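You operate a simulated robot arm through the tools that you are given. There is no shell and no other tool. Be economical: measure what you need, move in short steps, check, and stop when the job is done.

You run a simulated robot arm. Do the job below in one go: nothing can be reset, and whatever is moved stays where it is left.

JOB
Put the blue cone on the top of the stapler bed. Open the top drawer, put the small set square on the top of the folding table away in the inside of the top drawer and shut the drawer again. Open the viewer lid. Any order will do. Set down upright: blue cone.

Only the result counts: the job must be done as asked and must still hold three seconds after the hand-in. Knocking over, shifting, dropping, spilling or breaking anything else fails it. Lids that push on must go on centred and level and be pressed home; caps that screw on are set level and turned clockwise until they are tight.

ROBOT AND FRAMES
A 7-joint arm with a fingered hand on a trunk, on a base that drives. Base frame: it is fixed to the floor where the robot stands at the start and does not move with it; the origin is under the middle of the robot, x ahead of it, y to its left, z up. Readings come in m, degrees, newtons and seconds.
Its first joint turns from -149.0 to 149.0 degrees. Places, roughly: blue cone (5x4x5 cm) [0.6, -0.1, 0.7]; inside of the top drawer [-0.7, 0.5, 0.5]; top drawer [-0.7, 0.5, 0.6]; top of the stapler bed (20x15 cm) [0.8, 1.22, 0.78]; viewer lid [3.6, -1.4, 0.9]. Payload 3.5 kg.
The tool frame sits at the grasp point between the pads (the TCP): z along the fingers, y along the line on which they close. The tips reach 0.03 m beyond it. The gripper opens to 0.104 m. The gripper's body begins 0.035 m behind the TCP. The gripper is a hand of 4 fingers: y runs from the thumb to the fingers, the wrist lies at [-0.015, -0.11, -0.186] in the tool frame, and closing takes about 1.5 s.
Orientation is that of the tool frame in the base frame, as a unit quaternion [w, x, y, z]. With the fingers straight down and the wrist toward the robot, the tool's x, y and z point along [0, 1, 0], [1, 0, 0] and [0, 0, -1] of the base frame.

CONTROLS
- The arm moves only by the tool jog_arm. Its arguments are lists of equal length, an entry for each row: "translation": the shift along the tool's x, y, z in units of 250 mm (1.0 is 250 mm), a list of three; "rot": the turn, a rotation vector about the tool's x, y, z in units of 180 degrees (1.0 is 180 degrees), a list of three. In form: {"translation": [[dx, dy, dz], ...], "rot": [[rx, ry, rz], ...]}. A call has 1 to 8 rows; each row is the pose to reach, as a shift and turn from the pose commanded when the call began, along the tool's axes at that moment. "claw" is the opening, from 0 (shut) to 1 (fully open), set as the call begins (left out, the last holds). A call with a number of a shift or a turn outside -1 to 1 is refused whole. A row lasts 0.2 s, in which the tool goes at most 0.05 m and 8.6 degrees; a call with a longer step from one row to the next is refused whole, and so is a gripper value outside its range. A pose out of reach is approached as far as the arm can. The call stops where the force on the tool passes 40 N (or 10 N more than at its start, if that is more) or the arm is blocked; 0.2 s more then pass. The fingers move at their own pace (about 0.045 m/s each) and stop on an object; they squeeze with about 29 N. The grip force told is the motor's: it shows also when the fingers shut on nothing. Time passes only in rows, and 0.2 s behind the last, so rows that repeat a pose let the fingers close. The reply holds the time, the measured pose of the TCP, the force on the tool along the base axes, the opening and the grip force, in the units named above and with some noise, with the torque about the TCP (base axes, N m) and any sound that the robot's microphone picked up.
- Cameras (640 x 400 px; columns grow to the right, rows downward): "scene" is now at [-0.0028, 0.2117, 1.2985]; the picture's right is [0.72, -0.70, 0.00], its down [-0.64, -0.66, -0.39] and it looks along [0.27, 0.28, -0.92] (base axes); focal length 214 px, centre (320, 200). "wrist" rides on the gripper at [0.061, -0.092, -0.13] in the tool frame; the picture's right is [-0.81, 0.27, -0.52], its down [-0.53, -0.71, 0.46] and it looks along [-0.24, 0.64, 0.72] (tool axes); focal length 275 px, centre (320, 200). There is no depth. A picture from a camera that has moved, and an enlarged one, comes with that camera's place and axes in the base frame and with its lens.
- get_image(camera): a new picture of that camera. It takes no simulated time.
- slide_trunk(by): slides the trunk up (or, below 0, down) by that many m; the arm and the scene camera ride with it, the base frame stays. It gives what a move gives, with no picture.
- base_move(legs): drives the robot by 1 to 6 legs, each [ahead, left, turn to the left] in m, m and degrees, along the robot's own axes; the way and the turn of a leg run together, so that a leg with both is an arc; at most 1.5 m and 180 degrees a leg. The arm and the cameras ride along, it lands a little off, and it stops where it bumps. It gives what a move gives.
- curl_fingers(index, middle, ring, thumb_bend, thumb_turn): sets how far each is bent, from 0 (flat) to 1 (curled in); at 0.3 the hand is open as for a grip, at 0.7 the pads meet at the TCP. One left out holds its place. A second passes; each finger stops where it meets its share of the squeeze, and holds until it gets a number again. A gripper value or a shape takes the hand back. It gives what a move gives, with no picture; readings hold the bend of each and the force on the fingers (four entries, about 0 where the hand has none), thumb and palm. thumb_turn goes from beside the hand (0) to across from the fingers (1), as for a grip.
- hand_shape(shape): the hand has 4 fingers and takes this shape, open, in about a second: jaw (thumb against the fingers, like two jaws); tri (thumb and two fingers); tip (a fingertip pinch); poke (one finger out to press); point (the index stretched); flat (the hand flat); cup (the hand cupped); fist (a fist). The gripper value then closes the fingers along that shape, each until it touches; the sizes above hold for jaw. It gives what a move gives, with no picture.
- head_to(pan, tilt): turns the head with the scene camera to pan (to the left, within 155 degrees either way) and tilt (down, from -29 to 69), counted from straight ahead of the robot. It gives what a move gives.
- inspect(camera, box): a new picture of the part [left, top, right, bottom] of that camera's present view, enlarged. It takes no simulated time.
- finish_job(): hands the job in; it is judged then, once.

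Go step by step. Nothing tells you exact positions but the pictures and the camera data: compare them with the known pose of the tool, close in by small moves and look again before you grip or let go. The budget is 165 turns and 108 pictures, counting those below and the enlarged ones. Unless the task says otherwise, let go and move clear before handing in, and close with one line.

The tools are called after "Request:" by a JSON object that holds its "op" and its "data". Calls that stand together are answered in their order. jog_arm: Moves the arm, as the interface text tells. Its arguments: {"type":"object","properties":{"translation":{"type":"array","items":{"type":"array","items":{"type":"number"}}},"rot":{"type":"array","items":{"type":"array","items":{"type":"number"}}},"claw":{"type":"number"}},"required":["translation","rot"]} The other tools are called the same way: slide_trunk (by) slides the trunk up or down; hand_shape (shape) gives the hand a shape; curl_fingers (index, middle, ring, thumb_bend, thumb_turn) moves the fingers one by one; base_move (legs) drives the base; head_to (pan, tilt) turns the head that bears the scene camera; get_image (camera) takes a picture; inspect (camera, box) takes an enlarged picture of a part of a camera's view; finish_job () hands the job in.

At the start:

```text
clock: 0.0
ee_pos: [0.5421, 0.3641, 0.9807]
orientation: [-0.001, 0.707, 0.707, 0.001]
ft_force: [-0.3, -0.5, -0.4]
moment: [-0.01, 0.01, 0.0]
grip_width: 0.1034
finger_force: 0.2
shape: jaw
bend: [0.3, 0.3, 0.3, 0.3, 0.98]
finger forces: [0.1, 0.0, 0.0, 0.1, 0.0, 0.0]
trunk travel left (down, up): [-0.375, 0.335]
robot x, y, heading: [-0.0001, 0.0011, 0.1]
head pan, tilt: [45.7, 67.1]
```

scene: 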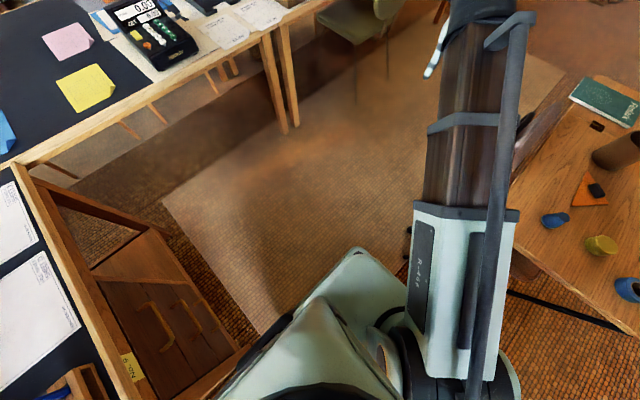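
wrist: 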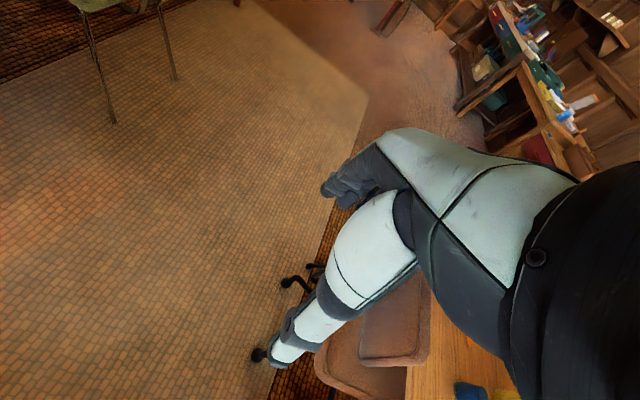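

I see the arm in front, a wooden table to the right with small objects, and a desk with drawers to the left. I'll look around with the head first.

Request:
{"op": "head_to", "data": {"pan": -10, "tilt": 50}}

Request:
{"op": "get_image", "data": {"camera": "scene"}}

Request:
{"op": "head_to", "data": {"pan": 60, "tilt": 35}}

Request:
{"op": "get_image", "data": {"camera": "scene"}}

Request:
{"op": "head_to", "data": {"pan": 140, "tilt": 50}}

Request:
{"op": "get_image", "data": {"camera": "scene"}}

Request:
{"op": "head_to", "data": {"pan": -25, "tilt": 10}}

Request:
{"op": "get_image", "data": {"camera": "scene"}}

```text
clock: 1.2
ee_pos: [0.5427, 0.3643, 0.9808]
orientation: [0.0, 0.707, 0.708, 0.001]
ft_force: [-0.4, -1.3, 0.1]
moment: [0.02, -0.01, 0.01]
grip_width: 0.1037
finger_force: 0.0
shape: jaw
bend: [0.3, 0.3, 0.3, 0.3, 0.98]
finger forces: [0.0, 0.0, 0.0, 0.0, 0.0, 0.0]
trunk travel left (down, up): [-0.375, 0.335]
robot x, y, heading: [0.002, 0.0, 0.1]
head pan, tilt: [-10.0, 50.0]
```

```text
105 pictures are left
camera scene: at [0.0325, 0.1568, 1.3188], right [-0.17, -0.98, 0.0], down [-0.75, 0.13, -0.64], along [0.63, -0.11, -0.77], focal length 214 px, centre (320, 200)
```

scene: 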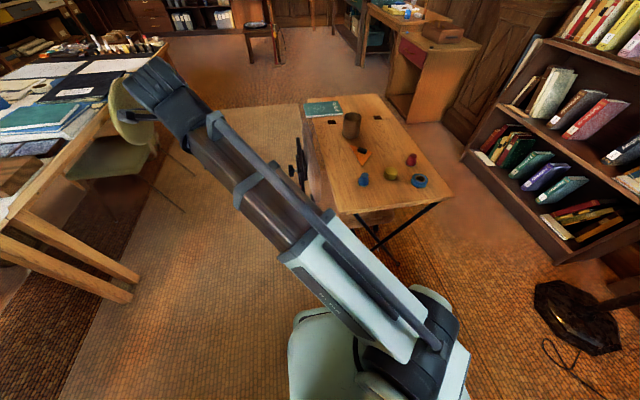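

```text
clock: 2.7
ee_pos: [0.5413, 0.3637, 0.9817]
orientation: [-0.001, 0.707, 0.708, 0.0]
ft_force: [0.3, 0.1, -0.2]
moment: [0.01, -0.01, 0.03]
grip_width: 0.1037
finger_force: 0.0
shape: jaw
bend: [0.3, 0.3, 0.3, 0.3, 0.98]
finger forces: [0.0, 0.0, 0.0, 0.1, 0.0, 0.0]
trunk travel left (down, up): [-0.375, 0.335]
robot x, y, heading: [-0.0025, 0.0029, 0.0]
head pan, tilt: [60.0, 35.0]
```

```text
104 pictures are left
camera scene: at [0.0007, 0.2463, 1.3405], right [0.87, -0.5, 0.0], down [-0.29, -0.5, -0.82], along [0.41, 0.71, -0.57], focal length 214 px, centre (320, 200)
```

scene: 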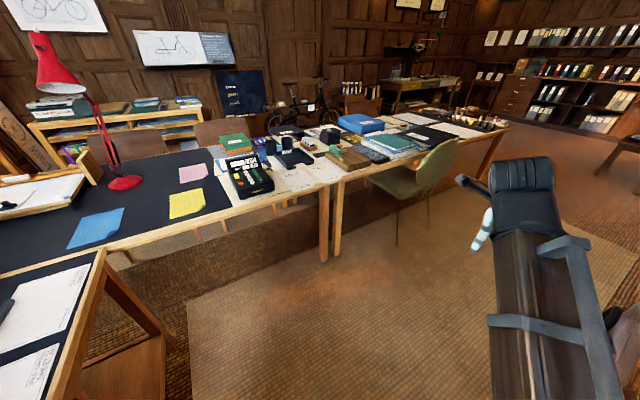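

```text
clock: 4.2
ee_pos: [0.5426, 0.364, 0.9818]
orientation: [-0.001, 0.707, 0.707, 0.0]
ft_force: [-0.5, 1.3, -0.5]
moment: [-0.01, 0.0, 0.01]
grip_width: 0.1037
finger_force: 0.1
shape: jaw
bend: [0.3, 0.3, 0.3, 0.3, 0.98]
finger forces: [0.0, 0.0, 0.0, 0.0, 0.0, 0.0]
trunk travel left (down, up): [-0.375, 0.335]
robot x, y, heading: [0.0008, 0.0008, -0.1]
head pan, tilt: [140.0, 50.0]
```

```text
103 pictures are left
camera scene: at [-0.1023, 0.2196, 1.3188], right [0.64, 0.77, 0.0], down [0.59, -0.49, -0.64], along [-0.49, 0.41, -0.77], focal length 214 px, centre (320, 200)
```

scene: 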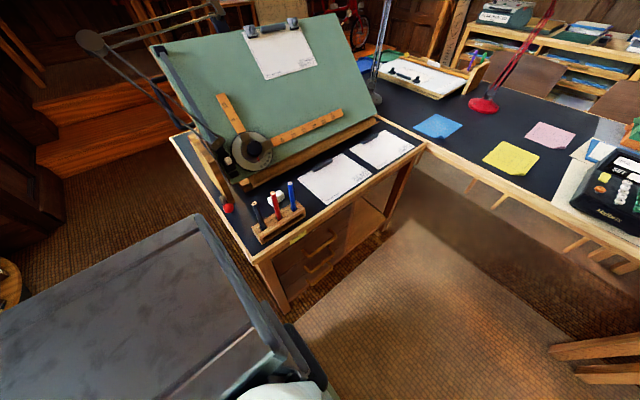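

```text
clock: 6.7
ee_pos: [0.5428, 0.3656, 0.9813]
orientation: [-0.001, 0.706, 0.708, 0.001]
ft_force: [0.3, -0.5, -0.3]
moment: [-0.01, 0.0, -0.01]
grip_width: 0.1037
finger_force: 0.0
shape: jaw
bend: [0.3, 0.3, 0.3, 0.3, 0.98]
finger forces: [0.0, 0.0, 0.0, 0.0, 0.0, 0.0]
trunk travel left (down, up): [-0.375, 0.335]
robot x, y, heading: [-0.0006, 0.0011, -0.1]
head pan, tilt: [-25.0, 10.0]
```

```text
102 pictures are left
camera scene: at [0.0409, 0.1308, 1.3806], right [-0.42, -0.91, 0.0], down [-0.16, 0.07, -0.98], along [0.89, -0.42, -0.17], focal length 214 px, centre (320, 200)
```

scene: 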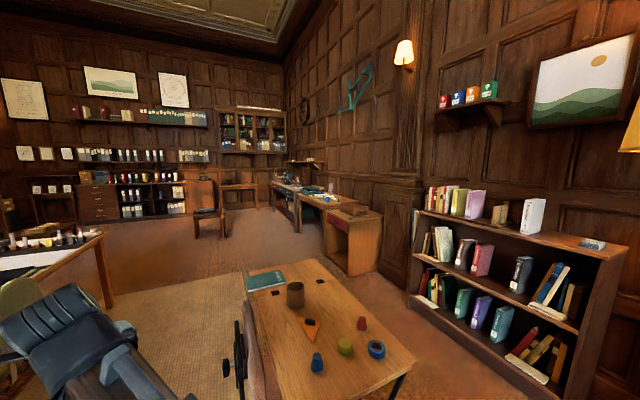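

The folding table is ahead-right, with the cone near [0.61,-0.12] and the orange set square near [0.80,-0.18]. I'll take enlarged views of each work site.

Request:
{"op": "head_to", "data": {"pan": -15, "tilt": 45}}

Request:
{"op": "inspect", "data": {"camera": "scene", "box": [230, 80, 430, 205]}}

Request:
{"op": "head_to", "data": {"pan": 55, "tilt": 30}}

Request:
{"op": "inspect", "data": {"camera": "scene", "box": [180, 130, 420, 280]}}

Request:
{"op": "head_to", "data": {"pan": 140, "tilt": 60}}

Request:
{"op": "inspect", "data": {"camera": "scene", "box": [200, 90, 440, 280]}}

Request:
{"op": "head_to", "data": {"pan": -22, "tilt": 10}}

Request:
{"op": "inspect", "data": {"camera": "scene", "box": [250, 150, 410, 250]}}

```text
clock: 7.7
ee_pos: [0.5423, 0.3641, 0.9809]
orientation: [-0.001, 0.706, 0.708, 0.0]
ft_force: [-0.8, -0.3, 0.5]
moment: [0.0, -0.01, -0.01]
grip_width: 0.1037
finger_force: 0.1
shape: jaw
bend: [0.3, 0.3, 0.3, 0.3, 0.98]
finger forces: [0.0, 0.0, 0.0, 0.0, 0.0, 0.0]
trunk travel left (down, up): [-0.375, 0.335]
robot x, y, heading: [-0.0017, -0.0018, 0.2]
head pan, tilt: [-15.0, 45.0]
```

```text
3.20 times, centred on (330, 142) of scene
camera zoom: at [0.0352, 0.149, 1.3258], right [-0.26, -0.97, 0.0], down [-0.68, 0.18, -0.71], along [0.68, -0.18, -0.71], focal length 686 px, centre (288, 384)
```

zoom: 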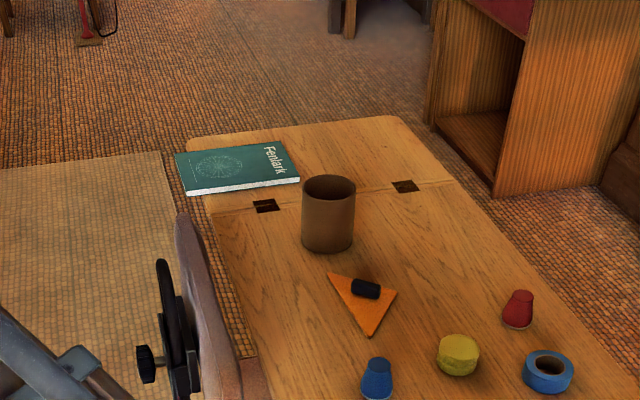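

```text
clock: 9.1
ee_pos: [0.5426, 0.3646, 0.9814]
orientation: [-0.001, 0.706, 0.708, 0.0]
ft_force: [0.1, 0.5, 0.4]
moment: [0.0, 0.0, -0.02]
grip_width: 0.1038
finger_force: 0.0
shape: jaw
bend: [0.3, 0.3, 0.3, 0.3, 0.98]
finger forces: [0.0, 0.0, 0.1, 0.0, 0.0, 0.0]
trunk travel left (down, up): [-0.375, 0.335]
robot x, y, heading: [0.0015, -0.0038, 0.0]
head pan, tilt: [55.0, 30.0]
```

```text
2.67 times, centred on (300, 205) of scene
camera zoom: at [0.0086, 0.2441, 1.3483], right [0.82, -0.57, 0.0], down [-0.29, -0.41, -0.87], along [0.5, 0.71, -0.5], focal length 572 px, centre (373, 187)
```

zoom: 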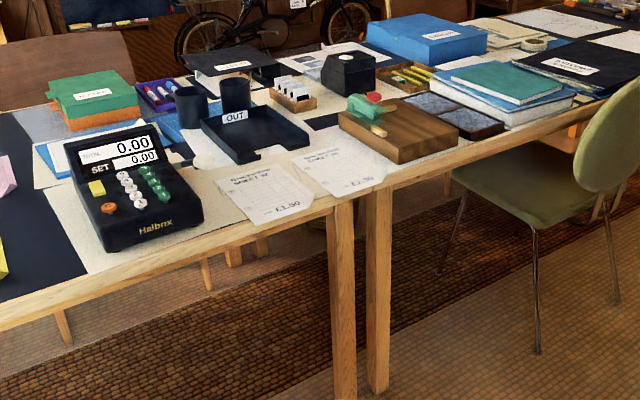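

```text
clock: 10.7
ee_pos: [0.5424, 0.3642, 0.9824]
orientation: [-0.001, 0.707, 0.708, 0.001]
ft_force: [0.4, -0.1, -0.9]
moment: [-0.02, 0.03, 0.01]
grip_width: 0.1035
finger_force: 0.1
shape: jaw
bend: [0.3, 0.3, 0.3, 0.3, 0.98]
finger forces: [0.0, 0.0, 0.0, 0.1, 0.1, 0.0]
trunk travel left (down, up): [-0.375, 0.335]
robot x, y, heading: [-0.0005, -0.0004, 0.1]
head pan, tilt: [140.0, 60.0]
```

```text
2.11 times, centred on (320, 185) of scene
camera zoom: at [-0.0944, 0.213, 1.3062], right [0.64, 0.77, 0.0], down [0.66, -0.56, -0.5], along [-0.38, 0.32, -0.87], focal length 452 px, centre (320, 232)
```

zoom: 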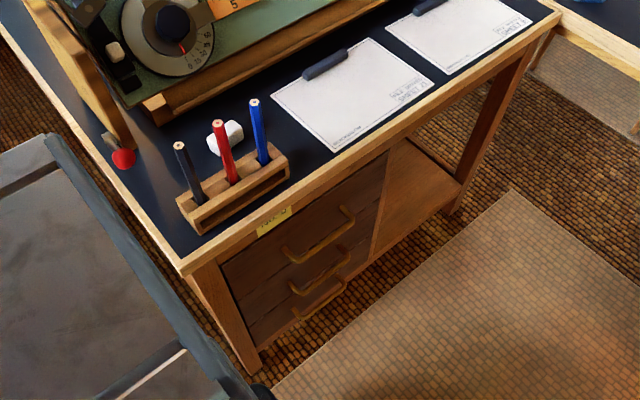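

```text
clock: 13.2
ee_pos: [0.5414, 0.3651, 0.9808]
orientation: [0.0, 0.707, 0.707, 0.0]
ft_force: [0.4, 1.1, -0.1]
moment: [0.0, -0.03, 0.02]
grip_width: 0.1033
finger_force: 0.0
shape: jaw
bend: [0.3, 0.3, 0.3, 0.3, 0.98]
finger forces: [0.0, 0.0, 0.0, 0.0, 0.0, 0.0]
trunk travel left (down, up): [-0.375, 0.335]
robot x, y, heading: [-0.0002, 0.0018, 0.0]
head pan, tilt: [-22.0, 10.0]
```

```text
4.00 times, centred on (330, 200) of scene
camera zoom: at [0.0429, 0.1353, 1.3806], right [-0.37, -0.93, 0.0], down [-0.16, 0.07, -0.98], along [0.91, -0.37, -0.17], focal length 858 px, centre (280, 200)
```

zoom: 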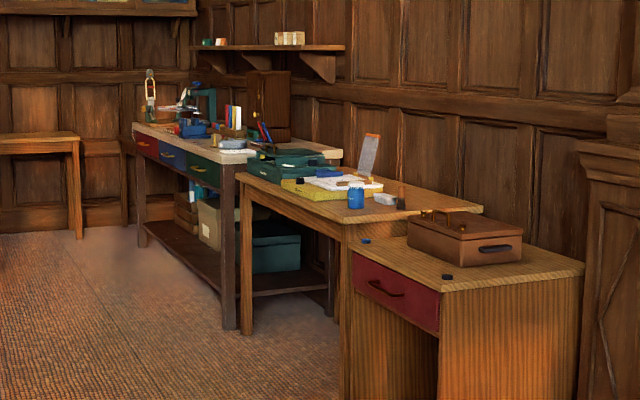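

The stapler sits on the wooden block on the far desk, and the viewer is on the far bench. Next I'll zoom in on the cone, the set square and the stapler.

Request:
{"op": "inspect", "data": {"camera": "scene", "box": [315, 175, 345, 195]}}

Request:
{"op": "head_to", "data": {"pan": -12, "tilt": 45}}

Request:
{"op": "inspect", "data": {"camera": "scene", "box": [320, 160, 400, 210]}}

Request:
{"op": "head_to", "data": {"pan": 55, "tilt": 30}}

Request:
{"op": "inspect", "data": {"camera": "scene", "box": [290, 155, 370, 205]}}

```text
16.00 times, centred on (330, 185) of scene
camera zoom: at [0.0429, 0.1353, 1.3806], right [-0.37, -0.93, 0.0], down [-0.16, 0.07, -0.98], along [0.91, -0.37, -0.17], focal length 3432 px, centre (160, 440)
```

zoom: 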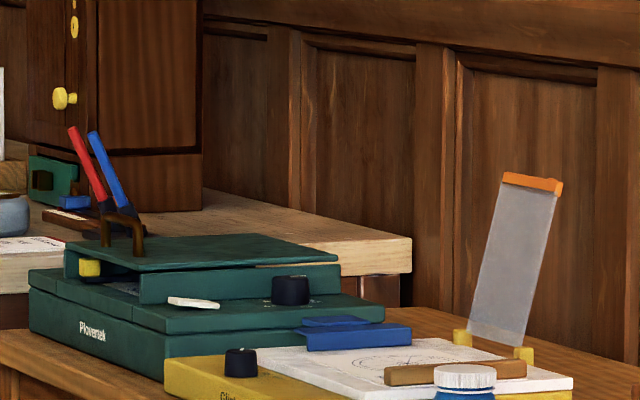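

```text
clock: 14.2
ee_pos: [0.5429, 0.365, 0.9827]
orientation: [0.0, 0.707, 0.708, 0.0]
ft_force: [-0.5, -0.4, 0.1]
moment: [0.0, -0.03, 0.01]
grip_width: 0.1035
finger_force: 0.1
shape: jaw
bend: [0.3, 0.3, 0.3, 0.3, 0.98]
finger forces: [0.0, 0.0, 0.0, 0.1, 0.0, 0.0]
trunk travel left (down, up): [-0.375, 0.335]
robot x, y, heading: [0.0012, -0.0025, -0.0]
head pan, tilt: [-12.0, 45.0]
```

```text
8.00 times, centred on (360, 185) of scene
camera zoom: at [0.0362, 0.1531, 1.3258], right [-0.21, -0.98, 0.0], down [-0.69, 0.15, -0.71], along [0.69, -0.15, -0.71], focal length 1716 px, centre (0, 320)
```

zoom: 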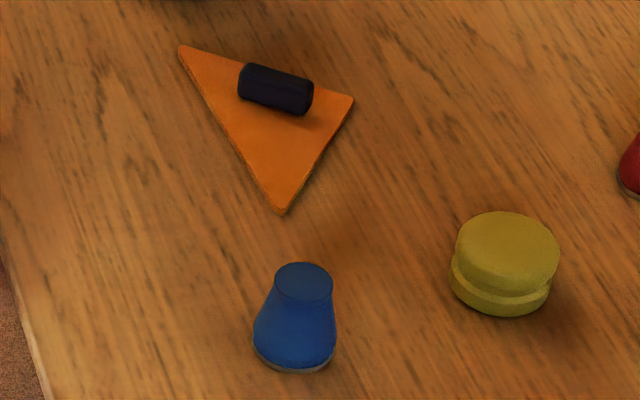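

```text
clock: 15.6
ee_pos: [0.5416, 0.3643, 0.9802]
orientation: [-0.001, 0.706, 0.708, 0.001]
ft_force: [-0.5, 1.0, -0.7]
moment: [-0.03, -0.03, -0.03]
grip_width: 0.1038
finger_force: 0.0
shape: jaw
bend: [0.3, 0.3, 0.3, 0.3, 0.98]
finger forces: [0.0, 0.0, 0.0, 0.0, 0.0, 0.0]
trunk travel left (down, up): [-0.375, 0.335]
robot x, y, heading: [0.0037, -0.0005, 0.0]
head pan, tilt: [55.0, 30.0]
```

```text
8.00 times, centred on (330, 180) of scene
camera zoom: at [0.0086, 0.2441, 1.3483], right [0.82, -0.57, 0.0], down [-0.29, -0.41, -0.87], along [0.5, 0.71, -0.5], focal length 1716 px, centre (240, 360)
```

zoom: 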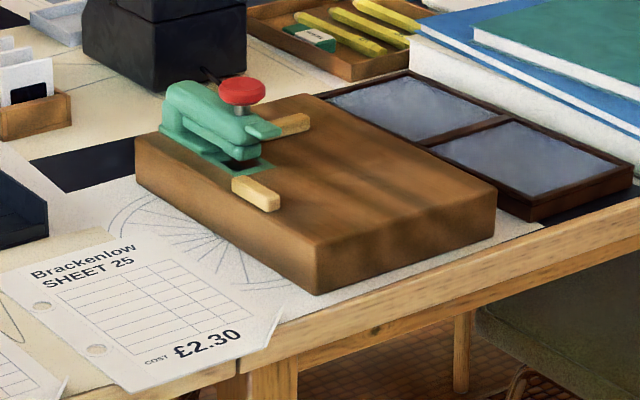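

The cone sits near [0.62,-0.127] with the table at about z 0.675. I'll move the hand above it, staying high for now.

Request:
{"op": "jog_arm", "data": {"translation": [[-0.19, 0.03, 0], [-0.38, 0.06, 0], [-0.57, 0.09, 0], [-0.76, 0.12, 0], [-0.95, 0.15, 0]], "rot": [[0, 0, 0], [0, 0, 0], [0, 0, 0], [0, 0, 0], [0, 0, 0]], "claw": 1.0}}

Request:
{"op": "jog_arm", "data": {"translation": [[-0.19, 0.03, 0.05], [-0.38, 0.06, 0.1], [-0.57, 0.09, 0.15], [-0.76, 0.12, 0.2], [-0.95, 0.15, 0.25], [-1.0, 0.16, 0.3]], "rot": [[0, 0, 0], [0, 0, 0], [0, 0, 0], [0, 0, 0], [0, 0, 0], [0, 0, 0]]}}

Request:
{"op": "get_image", "data": {"camera": "wrist"}}

Request:
{"op": "head_to", "data": {"pan": -12, "tilt": 45}}

Request:
{"op": "get_image", "data": {"camera": "scene"}}

```text
clock: 16.8
ee_pos: [0.5787, 0.1269, 0.9811]
orientation: [0.0, 0.706, 0.708, 0.0]
ft_force: [0.1, 0.9, 0.4]
moment: [-0.02, 0.0, -0.04]
grip_width: 0.1035
finger_force: 0.0
shape: jaw
bend: [0.3, 0.3, 0.3, 0.3, 0.98]
finger forces: [0.0, 0.0, 0.0, 0.1, 0.0, 0.0]
trunk travel left (down, up): [-0.375, 0.335]
robot x, y, heading: [-0.0014, -0.0005, -0.1]
head pan, tilt: [55.0, 30.0]
```

```text
clock: 18.2
ee_pos: [0.6189, -0.1232, 0.9052]
orientation: [0.0, 0.707, 0.707, 0.001]
ft_force: [0.2, 0.2, 0.6]
moment: [0.0, 0.05, 0.02]
grip_width: 0.1039
finger_force: 0.1
shape: jaw
bend: [0.3, 0.3, 0.3, 0.3, 0.98]
finger forces: [0.0, 0.0, 0.0, 0.1, 0.0, 0.0]
trunk travel left (down, up): [-0.375, 0.335]
robot x, y, heading: [0.0008, -0.0001, 0.1]
head pan, tilt: [55.0, 30.0]
```

```text
94 pictures are left
camera wrist: at [0.5268, -0.0619, 1.035], right [0.28, -0.81, 0.52], down [-0.71, -0.53, -0.46], along [0.65, -0.24, -0.72], focal length 275 px, centre (320, 200)
```

wrist: 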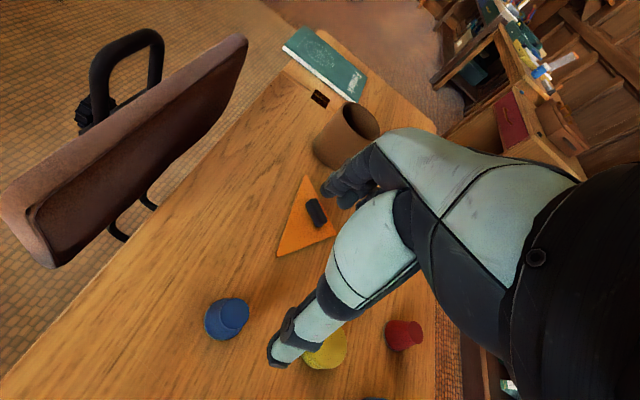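

```text
clock: 19.6
ee_pos: [0.6182, -0.1238, 0.9047]
orientation: [-0.001, 0.706, 0.708, 0.001]
ft_force: [0.6, 0.0, 0.0]
moment: [-0.01, -0.01, -0.02]
grip_width: 0.1038
finger_force: 0.1
shape: jaw
bend: [0.3, 0.3, 0.3, 0.3, 0.98]
finger forces: [0.0, 0.1, 0.1, 0.1, 0.1, 0.0]
trunk travel left (down, up): [-0.375, 0.335]
robot x, y, heading: [0.0014, -0.0005, 0.1]
head pan, tilt: [-12.0, 45.0]
```

```text
93 pictures are left
camera scene: at [0.0362, 0.1532, 1.3257], right [-0.21, -0.98, 0.0], down [-0.69, 0.15, -0.71], along [0.69, -0.15, -0.71], focal length 214 px, centre (320, 200)
```

scene: 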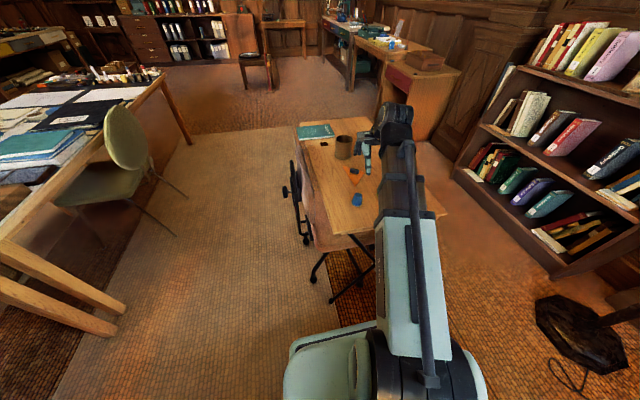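

The two views together put the cone at about [0.60,-0.117] with its top near z 0.745. I'll come down partway and check again.

Request:
{"op": "jog_arm", "data": {"translation": [[0.013, -0.036, 0.17], [0.026, -0.072, 0.32]], "rot": [[0, 0, 0], [0, 0, 0]]}}

Request:
{"op": "get_image", "data": {"camera": "wrist"}}

Request:
{"op": "inspect", "data": {"camera": "scene", "box": [320, 150, 400, 200]}}

```text
clock: 20.2
ee_pos: [0.602, -0.1173, 0.8272]
orientation: [-0.001, 0.706, 0.708, 0.001]
ft_force: [0.7, 0.0, 0.4]
moment: [-0.03, 0.02, 0.02]
grip_width: 0.1038
finger_force: 0.0
shape: jaw
bend: [0.3, 0.3, 0.3, 0.3, 0.98]
finger forces: [0.0, 0.0, 0.0, 0.1, 0.0, 0.0]
trunk travel left (down, up): [-0.375, 0.335]
robot x, y, heading: [0.0025, -0.0048, 0.0]
head pan, tilt: [-12.0, 45.0]
```

```text
92 pictures are left
camera wrist: at [0.5091, -0.0552, 0.9561], right [0.28, -0.81, 0.52], down [-0.71, -0.53, -0.46], along [0.65, -0.24, -0.72], focal length 275 px, centre (320, 200)
```

wrist: 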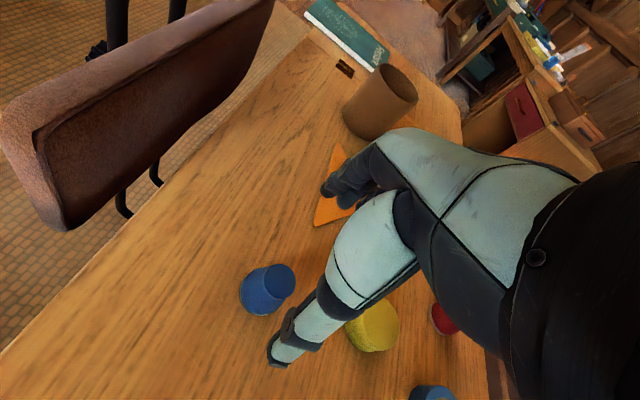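

```text
8.00 times, centred on (360, 175) of scene
camera zoom: at [0.0362, 0.1531, 1.3258], right [-0.21, -0.98, 0.0], down [-0.69, 0.15, -0.71], along [0.69, -0.15, -0.71], focal length 1716 px, centre (0, 400)
```

zoom: 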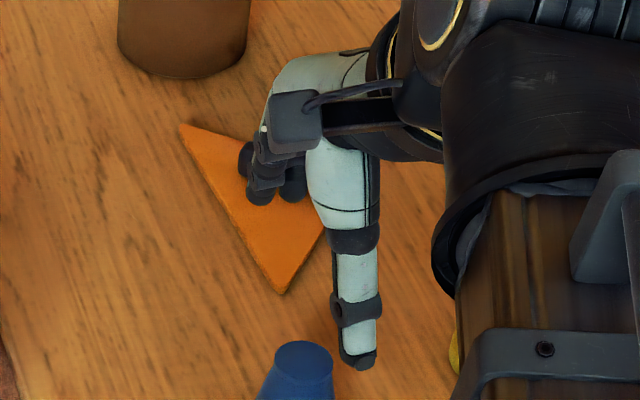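

Views agree: the cone top is near z 0.745 at [0.600,-0.119]. I'll lower over it and close.

Request:
{"op": "jog_arm", "data": {"translation": [[-0.004, -0.006, 0.15], [-0.008, -0.008, 0.28], [-0.008, -0.008, 0.37], [-0.008, -0.008, 0.37]], "rot": [[0, 0, 0], [0, 0, 0], [0, 0, 0], [0, 0, 0]]}}

Request:
{"op": "get_image", "data": {"camera": "wrist"}}

```text
clock: 21.2
ee_pos: [0.6007, -0.1172, 0.7328]
orientation: [0.0, 0.707, 0.708, 0.0]
ft_force: [0.1, 0.3, -0.5]
moment: [-0.01, 0.02, 0.01]
grip_width: 0.1036
finger_force: 0.1
shape: jaw
bend: [0.3, 0.3, 0.3, 0.3, 0.98]
finger forces: [0.1, 0.1, 0.0, 0.1, 0.0, 0.0]
trunk travel left (down, up): [-0.375, 0.335]
robot x, y, heading: [-0.0012, 0.0002, -0.2]
head pan, tilt: [-12.0, 45.0]
```

```text
90 pictures are left
camera wrist: at [0.5085, -0.0572, 0.8627], right [0.28, -0.81, 0.52], down [-0.71, -0.53, -0.46], along [0.65, -0.24, -0.72], focal length 275 px, centre (320, 200)
```

wrist: 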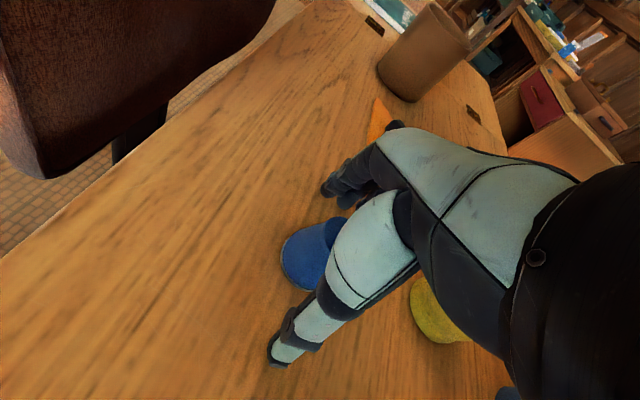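

The cone lies between thumb and fingers. I'll close the grip now.

Request:
{"op": "jog_arm", "data": {"translation": [[0, 0, 0], [0, 0, 0], [0, 0, 0], [0, 0, 0], [0, 0, 0], [0, 0, 0], [0, 0, 0], [0, 0, 0]], "rot": [[0, 0, 0], [0, 0, 0], [0, 0, 0], [0, 0, 0], [0, 0, 0], [0, 0, 0], [0, 0, 0], [0, 0, 0]], "claw": 0.0}}

Request:
{"op": "jog_arm", "data": {"translation": [[0, 0, -0.1], [0, 0, -0.2], [0, 0, -0.2]], "rot": [[0, 0, 0], [0, 0, 0], [0, 0, 0]]}}

Request:
{"op": "get_image", "data": {"camera": "wrist"}}

Request:
{"op": "inspect", "data": {"camera": "scene", "box": [320, 150, 400, 200]}}

```text
clock: 23.0
ee_pos: [0.5994, -0.1198, 0.7327]
orientation: [-0.001, 0.706, 0.708, 0.0]
ft_force: [0.4, 0.0, 0.3]
moment: [0.01, -0.05, -0.03]
grip_width: 0.0341
finger_force: 29.1
shape: jaw
bend: [0.74, 0.52, 0.57, 0.74, 1.0]
finger forces: [15.9, 8.7, 0.0, 0.0, 25.2, 0.0]
trunk travel left (down, up): [-0.375, 0.335]
robot x, y, heading: [-0.0037, 0.0025, 0.1]
head pan, tilt: [-12.0, 45.0]
```

```text
clock: 23.8
ee_pos: [0.6001, -0.1193, 0.7839]
orientation: [0.0, 0.706, 0.709, 0.0]
ft_force: [0.6, -0.1, 0.2]
moment: [0.01, 0.01, -0.01]
grip_width: 0.034
finger_force: 29.0
shape: jaw
bend: [0.74, 0.52, 0.57, 0.74, 1.0]
finger forces: [15.8, 9.0, 0.0, 0.0, 25.1, 0.0]
trunk travel left (down, up): [-0.375, 0.335]
robot x, y, heading: [0.0004, -0.0, 0.4]
head pan, tilt: [-12.0, 45.0]
```

```text
89 pictures are left
camera wrist: at [0.5086, -0.0575, 0.914], right [0.28, -0.81, 0.52], down [-0.71, -0.53, -0.46], along [0.64, -0.24, -0.72], focal length 275 px, centre (320, 200)
```

wrist: 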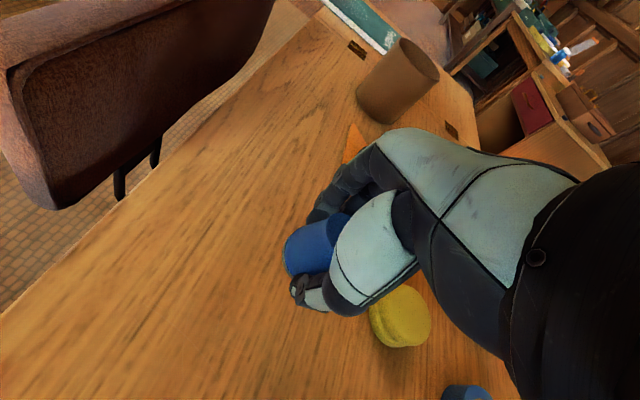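

```text
8.00 times, centred on (360, 175) of scene
camera zoom: at [0.0362, 0.1531, 1.3257], right [-0.21, -0.98, 0.0], down [-0.69, 0.15, -0.71], along [0.69, -0.15, -0.71], focal length 1716 px, centre (0, 400)
```

zoom: 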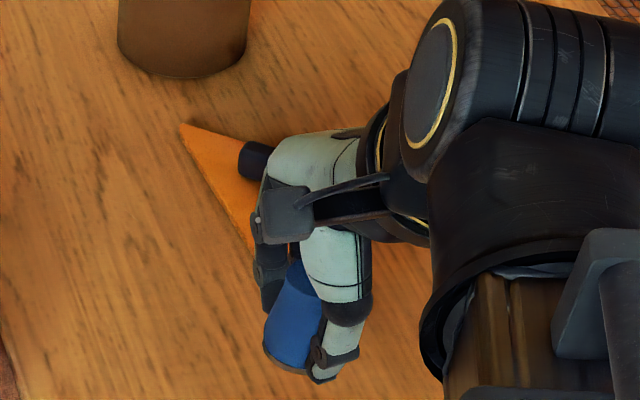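

The cone is held upright, its base about 0.038 m below the TCP. I'll raise the arm well clear, then drive left and turn toward the stapler desk.

Request:
{"op": "jog_arm", "data": {"translation": [[0, 0, -0.2], [0, 0, -0.4], [0, 0, -0.6], [0, 0, -0.8], [0, 0, -0.9]], "rot": [[0, 0, 0], [0, 0, 0], [0, 0, 0], [0, 0, 0], [0, 0, 0]]}}

Request:
{"op": "base_move", "data": {"legs": [[0, 0.6, 0], [0.3, 0, 0], [0, 0, 49]]}}

Request:
{"op": "head_to", "data": {"pan": 0, "tilt": 45}}

Request:
{"op": "get_image", "data": {"camera": "scene"}}

```text
clock: 25.0
ee_pos: [0.6012, -0.1181, 1.0082]
orientation: [-0.002, 0.707, 0.707, 0.0]
ft_force: [-0.6, -0.8, -0.2]
moment: [0.0, 0.02, 0.0]
grip_width: 0.0338
finger_force: 29.4
shape: jaw
bend: [0.74, 0.52, 0.57, 0.74, 1.0]
finger forces: [15.3, 9.9, 0.0, 0.0, 24.9, 0.1]
trunk travel left (down, up): [-0.375, 0.335]
robot x, y, heading: [-0.0008, -0.0069, 0.1]
head pan, tilt: [-12.0, 45.0]
```

```text
clock: 32.2
ee_pos: [0.7808, 0.9789, 1.0088]
orientation: [-0.001, 0.349, 0.937, 0.0]
ft_force: [0.4, 0.8, -0.5]
moment: [-0.02, -0.03, 0.0]
grip_width: 0.0337
finger_force: 28.9
shape: jaw
bend: [0.74, 0.52, 0.57, 0.75, 1.0]
finger forces: [15.4, 10.0, 0.0, 0.1, 24.7, 0.1]
trunk travel left (down, up): [-0.375, 0.335]
robot x, y, heading: [0.2959, 0.6012, 49.0]
head pan, tilt: [-12.0, 45.0]
```

```text
clock: 33.0
ee_pos: [0.7798, 0.9783, 1.0089]
orientation: [-0.001, 0.348, 0.938, 0.0]
ft_force: [1.2, -0.1, -0.1]
moment: [0.0, -0.02, -0.04]
grip_width: 0.0336
finger_force: 28.3
shape: jaw
bend: [0.74, 0.52, 0.57, 0.75, 1.0]
finger forces: [15.4, 10.1, 0.1, 0.0, 24.7, 0.0]
trunk travel left (down, up): [-0.375, 0.335]
robot x, y, heading: [0.2994, 0.6019, 49.3]
head pan, tilt: [0.0, 45.0]
```

```text
87 pictures are left
camera scene: at [0.1943, 0.7408, 1.3257], right [0.76, -0.66, 0.0], down [-0.46, -0.53, -0.71], along [0.46, 0.53, -0.71], focal length 214 px, centre (320, 200)
```

scene: 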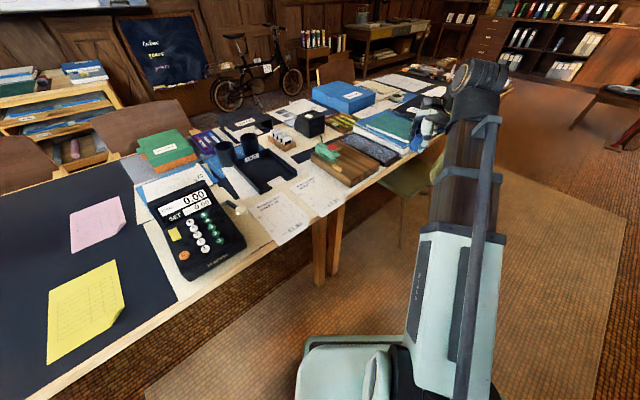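

I'm at [0.30,0.60] facing 49°. I'll measure the stapler bed from this closer view and from the wrist camera.

Request:
{"op": "inspect", "data": {"camera": "scene", "box": [300, 130, 396, 190]}}

Request:
{"op": "get_image", "data": {"camera": "wrist"}}

```text
6.67 times, centred on (348, 160) of scene
camera zoom: at [0.1943, 0.7408, 1.3257], right [0.76, -0.66, 0.0], down [-0.46, -0.53, -0.71], along [0.46, 0.53, -0.71], focal length 1430 px, centre (133, 467)
```

zoom: 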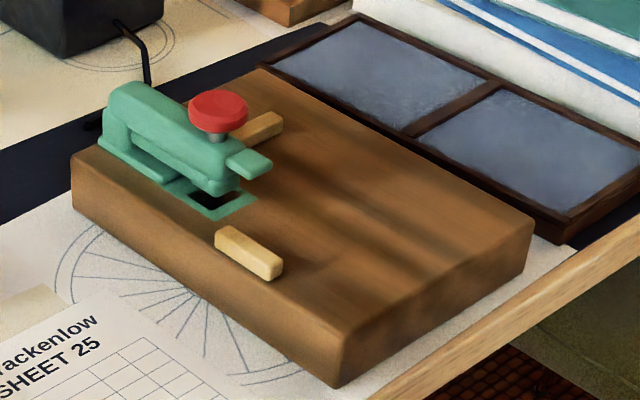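

```text
85 pictures are left
camera wrist: at [0.6741, 0.949, 1.1387], right [0.79, -0.32, 0.52], down [-0.06, -0.89, -0.46], along [0.61, 0.33, -0.72], focal length 275 px, centre (320, 200)
```

wrist: 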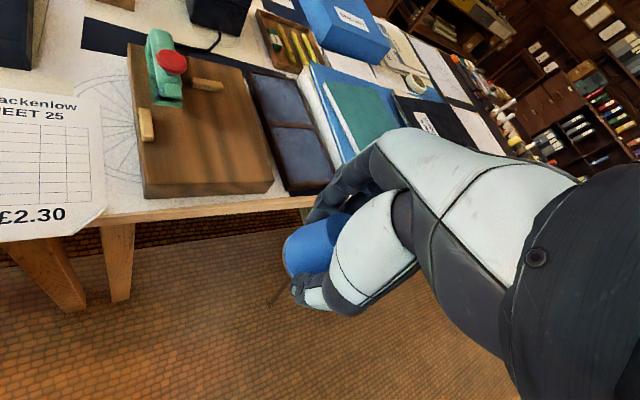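

The bed's free area spans about x 0.72–0.89, y 1.155–1.29 at z≈0.78. I'll move the cone above [0.815,1.215].

Request:
{"op": "jog_arm", "data": {"translation": [[0.09, 0.14, 0], [0.18, 0.28, 0], [0.27, 0.42, 0], [0.36, 0.56, 0], [0.44, 0.7, 0], [0.511, 0.808, 0.1], [0.511, 0.808, 0.28], [0.511, 0.808, 0.4]], "rot": [[0, 0, 0], [0, 0, 0], [0, 0, 0], [0, 0, 0], [0, 0, 0], [0, 0, 0], [0, 0, 0], [0, 0, 0]]}}

Request:
{"op": "get_image", "data": {"camera": "wrist"}}

Request:
{"op": "inspect", "data": {"camera": "scene", "box": [290, 110, 410, 185]}}

```text
clock: 34.8
ee_pos: [0.8156, 1.213, 0.9081]
orientation: [-0.001, 0.349, 0.937, 0.001]
ft_force: [0.6, -0.1, -1.0]
moment: [0.02, -0.03, -0.01]
grip_width: 0.0336
finger_force: 29.2
shape: jaw
bend: [0.74, 0.52, 0.57, 0.75, 1.0]
finger forces: [15.4, 10.3, 0.0, 0.0, 24.8, 0.1]
trunk travel left (down, up): [-0.375, 0.335]
robot x, y, heading: [0.2995, 0.6036, 49.0]
head pan, tilt: [0.0, 45.0]
```

```text
84 pictures are left
camera wrist: at [0.7099, 1.1849, 1.0384], right [0.79, -0.32, 0.52], down [-0.06, -0.89, -0.46], along [0.61, 0.33, -0.72], focal length 275 px, centre (320, 200)
```

wrist: 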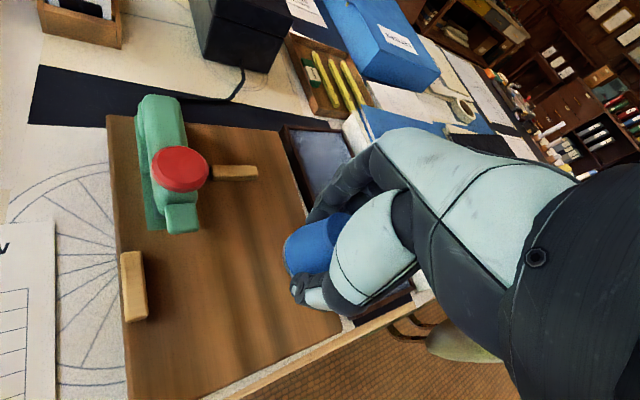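

```text
5.33 times, centred on (350, 148) of scene
camera zoom: at [0.1942, 0.7409, 1.3257], right [0.76, -0.65, 0.0], down [-0.46, -0.53, -0.71], along [0.46, 0.53, -0.71], focal length 1144 px, centre (160, 480)
```

zoom: 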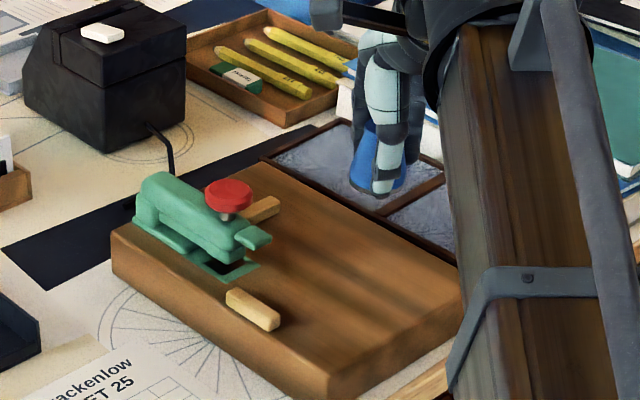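

The cone is over the free part of the bed. I'll lower it toward the surface in small steps.

Request:
{"op": "jog_arm", "data": {"translation": [[0, 0, 0.12], [0, 0, 0.22], [0, 0, 0.28], [0, 0, 0.3]], "rot": [[0, 0, 0], [0, 0, 0], [0, 0, 0], [0, 0, 0]]}}

Request:
{"op": "inspect", "data": {"camera": "scene", "box": [320, 125, 400, 175]}}

```text
clock: 35.8
ee_pos: [0.8156, 1.2152, 0.834]
orientation: [-0.001, 0.349, 0.937, 0.0]
ft_force: [0.8, 0.1, 0.0]
moment: [0.01, 0.02, -0.01]
grip_width: 0.0334
finger_force: 29.3
shape: jaw
bend: [0.74, 0.52, 0.57, 0.75, 1.0]
finger forces: [15.5, 10.4, 0.0, 0.1, 24.6, 0.1]
trunk travel left (down, up): [-0.375, 0.335]
robot x, y, heading: [0.2984, 0.6011, 49.2]
head pan, tilt: [0.0, 45.0]
```

```text
8.00 times, centred on (360, 150) of scene
camera zoom: at [0.1943, 0.7409, 1.3257], right [0.76, -0.65, 0.0], down [-0.46, -0.53, -0.71], along [0.46, 0.53, -0.71], focal length 1716 px, centre (0, 600)
```

zoom: 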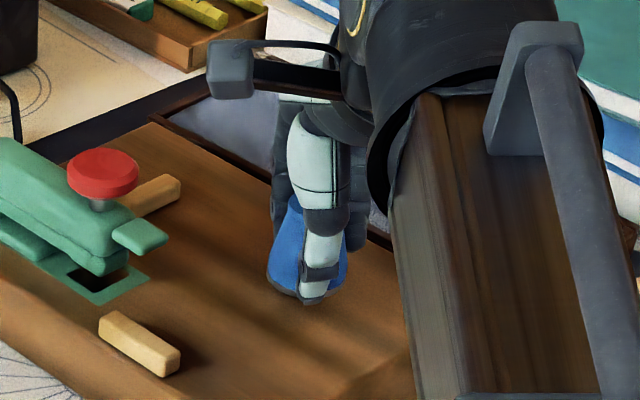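

The cone is nearly down. I'll step down millimetres at a time, watching the force.

Request:
{"op": "jog_arm", "data": {"translation": [[0, 0, 0.012], [0, 0, 0.024], [0, 0, 0.032], [0, 0, 0.032]], "rot": [[0, 0, 0], [0, 0, 0], [0, 0, 0], [0, 0, 0]]}}

Request:
{"op": "jog_arm", "data": {"translation": [[0, 0, 0.008], [0, 0, 0.012], [0, 0, 0.012]], "rot": [[0, 0, 0], [0, 0, 0], [0, 0, 0]]}}

Request:
{"op": "inspect", "data": {"camera": "scene", "box": [320, 125, 400, 175]}}

```text
clock: 36.8
ee_pos: [0.8154, 1.215, 0.8257]
orientation: [-0.001, 0.348, 0.938, 0.001]
ft_force: [0.1, -0.1, -1.4]
moment: [-0.01, 0.02, -0.01]
grip_width: 0.0335
finger_force: 28.8
shape: jaw
bend: [0.74, 0.52, 0.57, 0.75, 1.0]
finger forces: [15.5, 10.5, 0.0, 0.1, 24.6, 0.0]
trunk travel left (down, up): [-0.375, 0.335]
robot x, y, heading: [0.2941, 0.6024, 49.3]
head pan, tilt: [0.0, 45.0]
```

```text
clock: 37.6
ee_pos: [0.8167, 1.2152, 0.8232]
orientation: [0.0, 0.349, 0.937, 0.0]
ft_force: [-0.4, -0.8, -0.4]
moment: [-0.04, -0.01, -0.01]
grip_width: 0.0333
finger_force: 29.0
shape: jaw
bend: [0.74, 0.52, 0.57, 0.75, 1.0]
finger forces: [15.6, 10.4, 0.1, 0.0, 24.7, 0.0]
trunk travel left (down, up): [-0.375, 0.335]
robot x, y, heading: [0.2956, 0.6018, 49.3]
head pan, tilt: [0.0, 45.0]
```

```text
8.00 times, centred on (360, 150) of scene
camera zoom: at [0.1943, 0.7409, 1.3257], right [0.76, -0.65, 0.0], down [-0.46, -0.53, -0.71], along [0.46, 0.53, -0.71], focal length 1716 px, centre (0, 600)
```

zoom: 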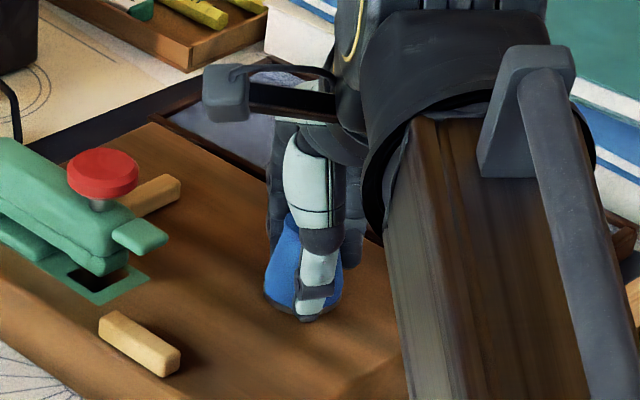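

Still no contact at TCP 0.823. I'll keep lowering in small calls.

Request:
{"op": "jog_arm", "data": {"translation": [[0, 0, 0.008], [0, 0, 0.012], [0, 0, 0.012]], "rot": [[0, 0, 0], [0, 0, 0], [0, 0, 0]]}}

Request:
{"op": "jog_arm", "data": {"translation": [[0, 0, 0.006], [0, 0, 0.01], [0, 0, 0.01]], "rot": [[0, 0, 0], [0, 0, 0], [0, 0, 0]]}}

```text
clock: 38.4
ee_pos: [0.817, 1.2159, 0.8193]
orientation: [-0.001, 0.349, 0.937, 0.0]
ft_force: [0.1, -0.7, 0.7]
moment: [-0.02, 0.04, 0.01]
grip_width: 0.0335
finger_force: 28.9
shape: jaw
bend: [0.74, 0.52, 0.57, 0.75, 1.0]
finger forces: [15.6, 10.5, 0.0, 0.0, 24.7, 0.0]
trunk travel left (down, up): [-0.375, 0.335]
robot x, y, heading: [0.2946, 0.6019, 49.2]
head pan, tilt: [0.0, 45.0]
```

```text
clock: 39.2
ee_pos: [0.8156, 1.2148, 0.8188]
orientation: [-0.001, 0.349, 0.937, 0.001]
ft_force: [-0.5, 0.4, 2.4]
moment: [0.06, -0.03, 0.01]
grip_width: 0.0338
finger_force: 28.8
shape: jaw
bend: [0.74, 0.52, 0.57, 0.75, 1.0]
finger forces: [15.6, 10.5, 0.0, 0.0, 24.9, 0.1]
trunk travel left (down, up): [-0.375, 0.335]
robot x, y, heading: [0.2992, 0.6051, 49.0]
head pan, tilt: [0.0, 45.0]
```

Contact is beginning at TCP 0.8188. I'll press slightly further, then open.

Request:
{"op": "jog_arm", "data": {"translation": [[0, 0, 0.005], [0, 0, 0.005]], "rot": [[0, 0, 0], [0, 0, 0]]}}

Request:
{"op": "jog_arm", "data": {"translation": [[0, 0, 0], [0, 0, 0], [0, 0, 0], [0, 0, 0], [0, 0, 0], [0, 0, 0], [0, 0, 0], [0, 0, 0]], "rot": [[0, 0, 0], [0, 0, 0], [0, 0, 0], [0, 0, 0], [0, 0, 0], [0, 0, 0], [0, 0, 0], [0, 0, 0]], "claw": 0.9}}

Request:
{"op": "inspect", "data": {"camera": "scene", "box": [320, 125, 400, 175]}}

Request:
{"op": "get_image", "data": {"camera": "wrist"}}

```text
clock: 39.8
ee_pos: [0.8154, 1.2147, 0.8163]
orientation: [0.0, 0.349, 0.937, 0.001]
ft_force: [-0.3, -0.1, 8.3]
moment: [0.12, -0.12, 0.0]
grip_width: 0.0339
finger_force: 28.7
shape: jaw
bend: [0.74, 0.52, 0.57, 0.75, 1.0]
finger forces: [16.0, 11.0, 0.0, 0.0, 25.1, 0.1]
trunk travel left (down, up): [-0.375, 0.335]
robot x, y, heading: [0.2971, 0.6009, 49.3]
head pan, tilt: [0.0, 45.0]
```

```text
clock: 41.6
ee_pos: [0.8158, 1.2139, 0.8168]
orientation: [-0.001, 0.349, 0.937, 0.001]
ft_force: [0.8, -0.7, -0.7]
moment: [-0.04, -0.02, -0.01]
grip_width: 0.0936
finger_force: 0.1
shape: jaw
bend: [0.29, 0.32, 0.3, 0.35, 0.98]
finger forces: [0.0, 0.0, 0.0, 0.0, 0.0, 0.1]
trunk travel left (down, up): [-0.375, 0.335]
robot x, y, heading: [0.2938, 0.6, 49.0]
head pan, tilt: [0.0, 45.0]
```

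```text
8.00 times, centred on (360, 150) of scene
camera zoom: at [0.1942, 0.7409, 1.3257], right [0.76, -0.65, 0.0], down [-0.46, -0.53, -0.71], along [0.46, 0.53, -0.71], focal length 1716 px, centre (0, 600)
```

zoom: 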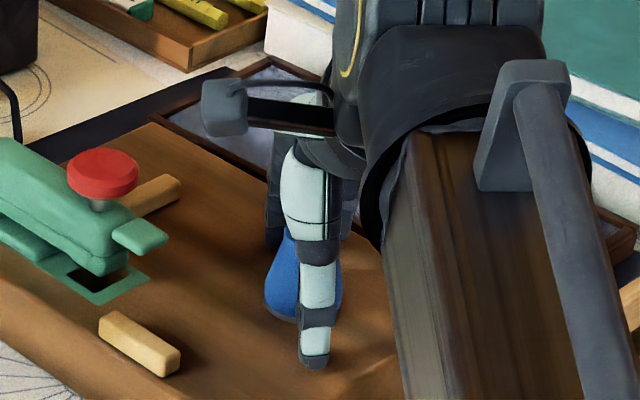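

```text
79 pictures are left
camera wrist: at [0.7094, 1.1856, 0.9462], right [0.79, -0.32, 0.52], down [-0.06, -0.89, -0.46], along [0.61, 0.33, -0.72], focal length 275 px, centre (320, 200)
```

wrist: 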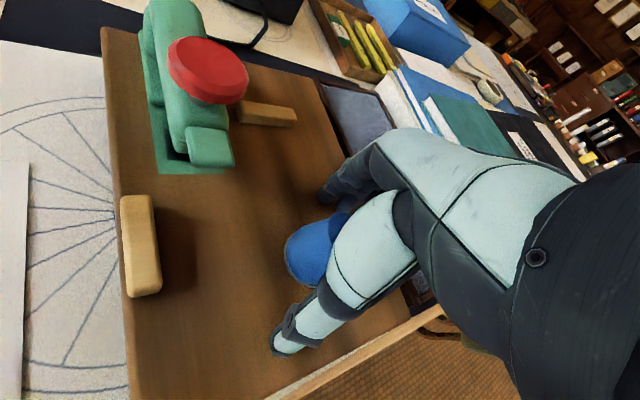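

Released cleanly. I'll lift straight up and then back off, then check the cone.

Request:
{"op": "jog_arm", "data": {"translation": [[0, 0, -0.1], [0, 0, -0.25], [0, 0, -0.45], [0, 0, -0.65], [0, 0, -0.8]], "rot": [[0, 0, 0], [0, 0, 0], [0, 0, 0], [0, 0, 0], [0, 0, 0]]}}

Request:
{"op": "jog_arm", "data": {"translation": [[-0.12, -0.16, 0], [-0.24, -0.32, 0], [-0.36, -0.48, 0], [-0.48, -0.64, 0], [-0.51, -0.8, 0]], "rot": [[0, 0, 0], [0, 0, 0], [0, 0, 0], [0, 0, 0], [0, 0, 0]]}}

Request:
{"op": "inspect", "data": {"camera": "scene", "box": [300, 120, 396, 180]}}

```text
clock: 42.8
ee_pos: [0.8144, 1.2138, 1.0164]
orientation: [-0.001, 0.349, 0.937, 0.001]
ft_force: [0.3, 0.3, -0.1]
moment: [-0.02, 0.03, 0.01]
grip_width: 0.0935
finger_force: 0.0
shape: jaw
bend: [0.29, 0.32, 0.3, 0.35, 0.98]
finger forces: [0.0, 0.0, 0.0, 0.0, 0.1, 0.1]
trunk travel left (down, up): [-0.375, 0.335]
robot x, y, heading: [0.2962, 0.5998, 49.0]
head pan, tilt: [0.0, 45.0]
```

```text
clock: 44.0
ee_pos: [0.7814, 0.98, 1.0165]
orientation: [-0.002, 0.348, 0.937, 0.001]
ft_force: [-0.1, -0.2, 0.8]
moment: [0.0, 0.05, 0.0]
grip_width: 0.0935
finger_force: 0.0
shape: jaw
bend: [0.29, 0.32, 0.3, 0.35, 0.98]
finger forces: [0.0, 0.1, 0.0, 0.0, 0.0, 0.0]
trunk travel left (down, up): [-0.375, 0.335]
robot x, y, heading: [0.3008, 0.6051, 48.9]
head pan, tilt: [0.0, 45.0]
```

```text
6.67 times, centred on (348, 150) of scene
camera zoom: at [0.1943, 0.7409, 1.3257], right [0.76, -0.65, 0.0], down [-0.46, -0.53, -0.71], along [0.46, 0.53, -0.71], focal length 1430 px, centre (133, 533)
```

zoom: 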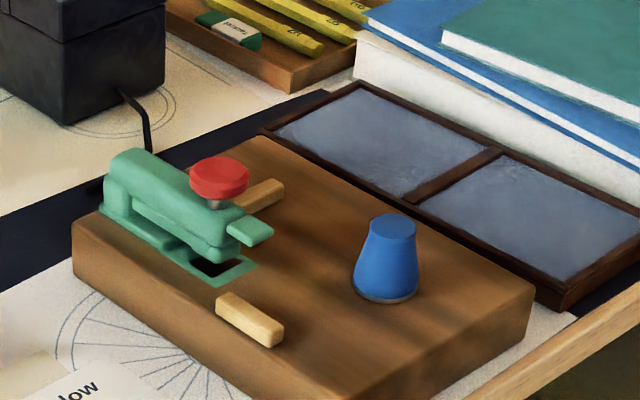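

The cone stands upright on the bed. Next is the drawer: the drafting desk's front plane is near x≈-0.4 facing +x, so I'll stand in front of it facing 180°.

Request:
{"op": "base_move", "data": {"legs": [[0.018, -0.143, 0], [0, 0, 131]]}}

Request:
{"op": "head_to", "data": {"pan": 15, "tilt": 50}}

Request:
{"op": "get_image", "data": {"camera": "scene"}}

Request:
{"op": "get_image", "data": {"camera": "wrist"}}

```text
clock: 50.8
ee_pos: [-0.1863, 0.6332, 1.016]
orientation: [0.0, 0.712, -0.702, 0.001]
ft_force: [-0.3, -0.2, 0.2]
moment: [0.02, 0.01, -0.03]
grip_width: 0.0934
finger_force: 0.1
shape: jaw
bend: [0.29, 0.32, 0.3, 0.35, 0.98]
finger forces: [0.1, 0.0, 0.1, 0.1, 0.1, 0.0]
trunk travel left (down, up): [-0.375, 0.335]
robot x, y, heading: [0.4177, 0.5196, -179.5]
head pan, tilt: [0.0, 45.0]
```

```text
clock: 51.5
ee_pos: [-0.1859, 0.6325, 1.0161]
orientation: [0.002, 0.712, -0.703, 0.0]
ft_force: [-0.4, 0.1, 0.6]
moment: [-0.01, 0.0, 0.03]
grip_width: 0.0932
finger_force: 0.0
shape: jaw
bend: [0.29, 0.32, 0.3, 0.35, 0.98]
finger forces: [0.0, 0.1, 0.0, 0.0, 0.0, 0.1]
trunk travel left (down, up): [-0.375, 0.335]
robot x, y, heading: [0.419, 0.5242, -179.4]
head pan, tilt: [15.0, 50.0]
```

```text
77 pictures are left
camera scene: at [0.3928, 0.3308, 1.3188], right [-0.27, 0.96, 0.0], down [0.74, 0.21, -0.64], along [-0.62, -0.17, -0.77], focal length 214 px, centre (320, 200)
```

scene: 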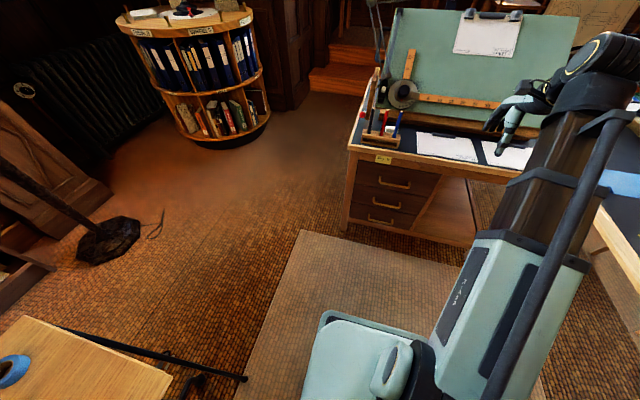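

```text
76 pictures are left
camera wrist: at [-0.0938, 0.5735, 1.1462], right [-0.28, 0.81, 0.52], down [0.71, 0.54, -0.46], along [-0.65, 0.23, -0.72], focal length 275 px, centre (320, 200)
```

wrist: 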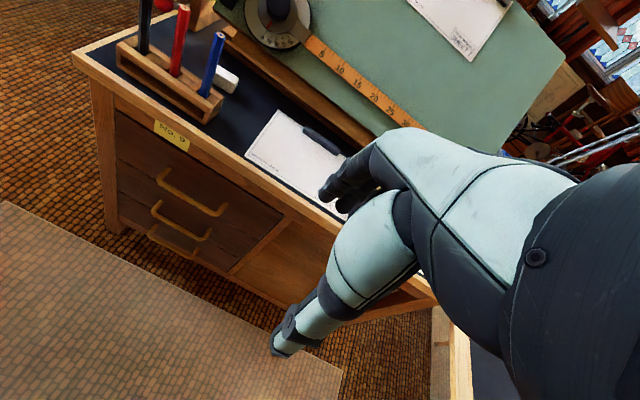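

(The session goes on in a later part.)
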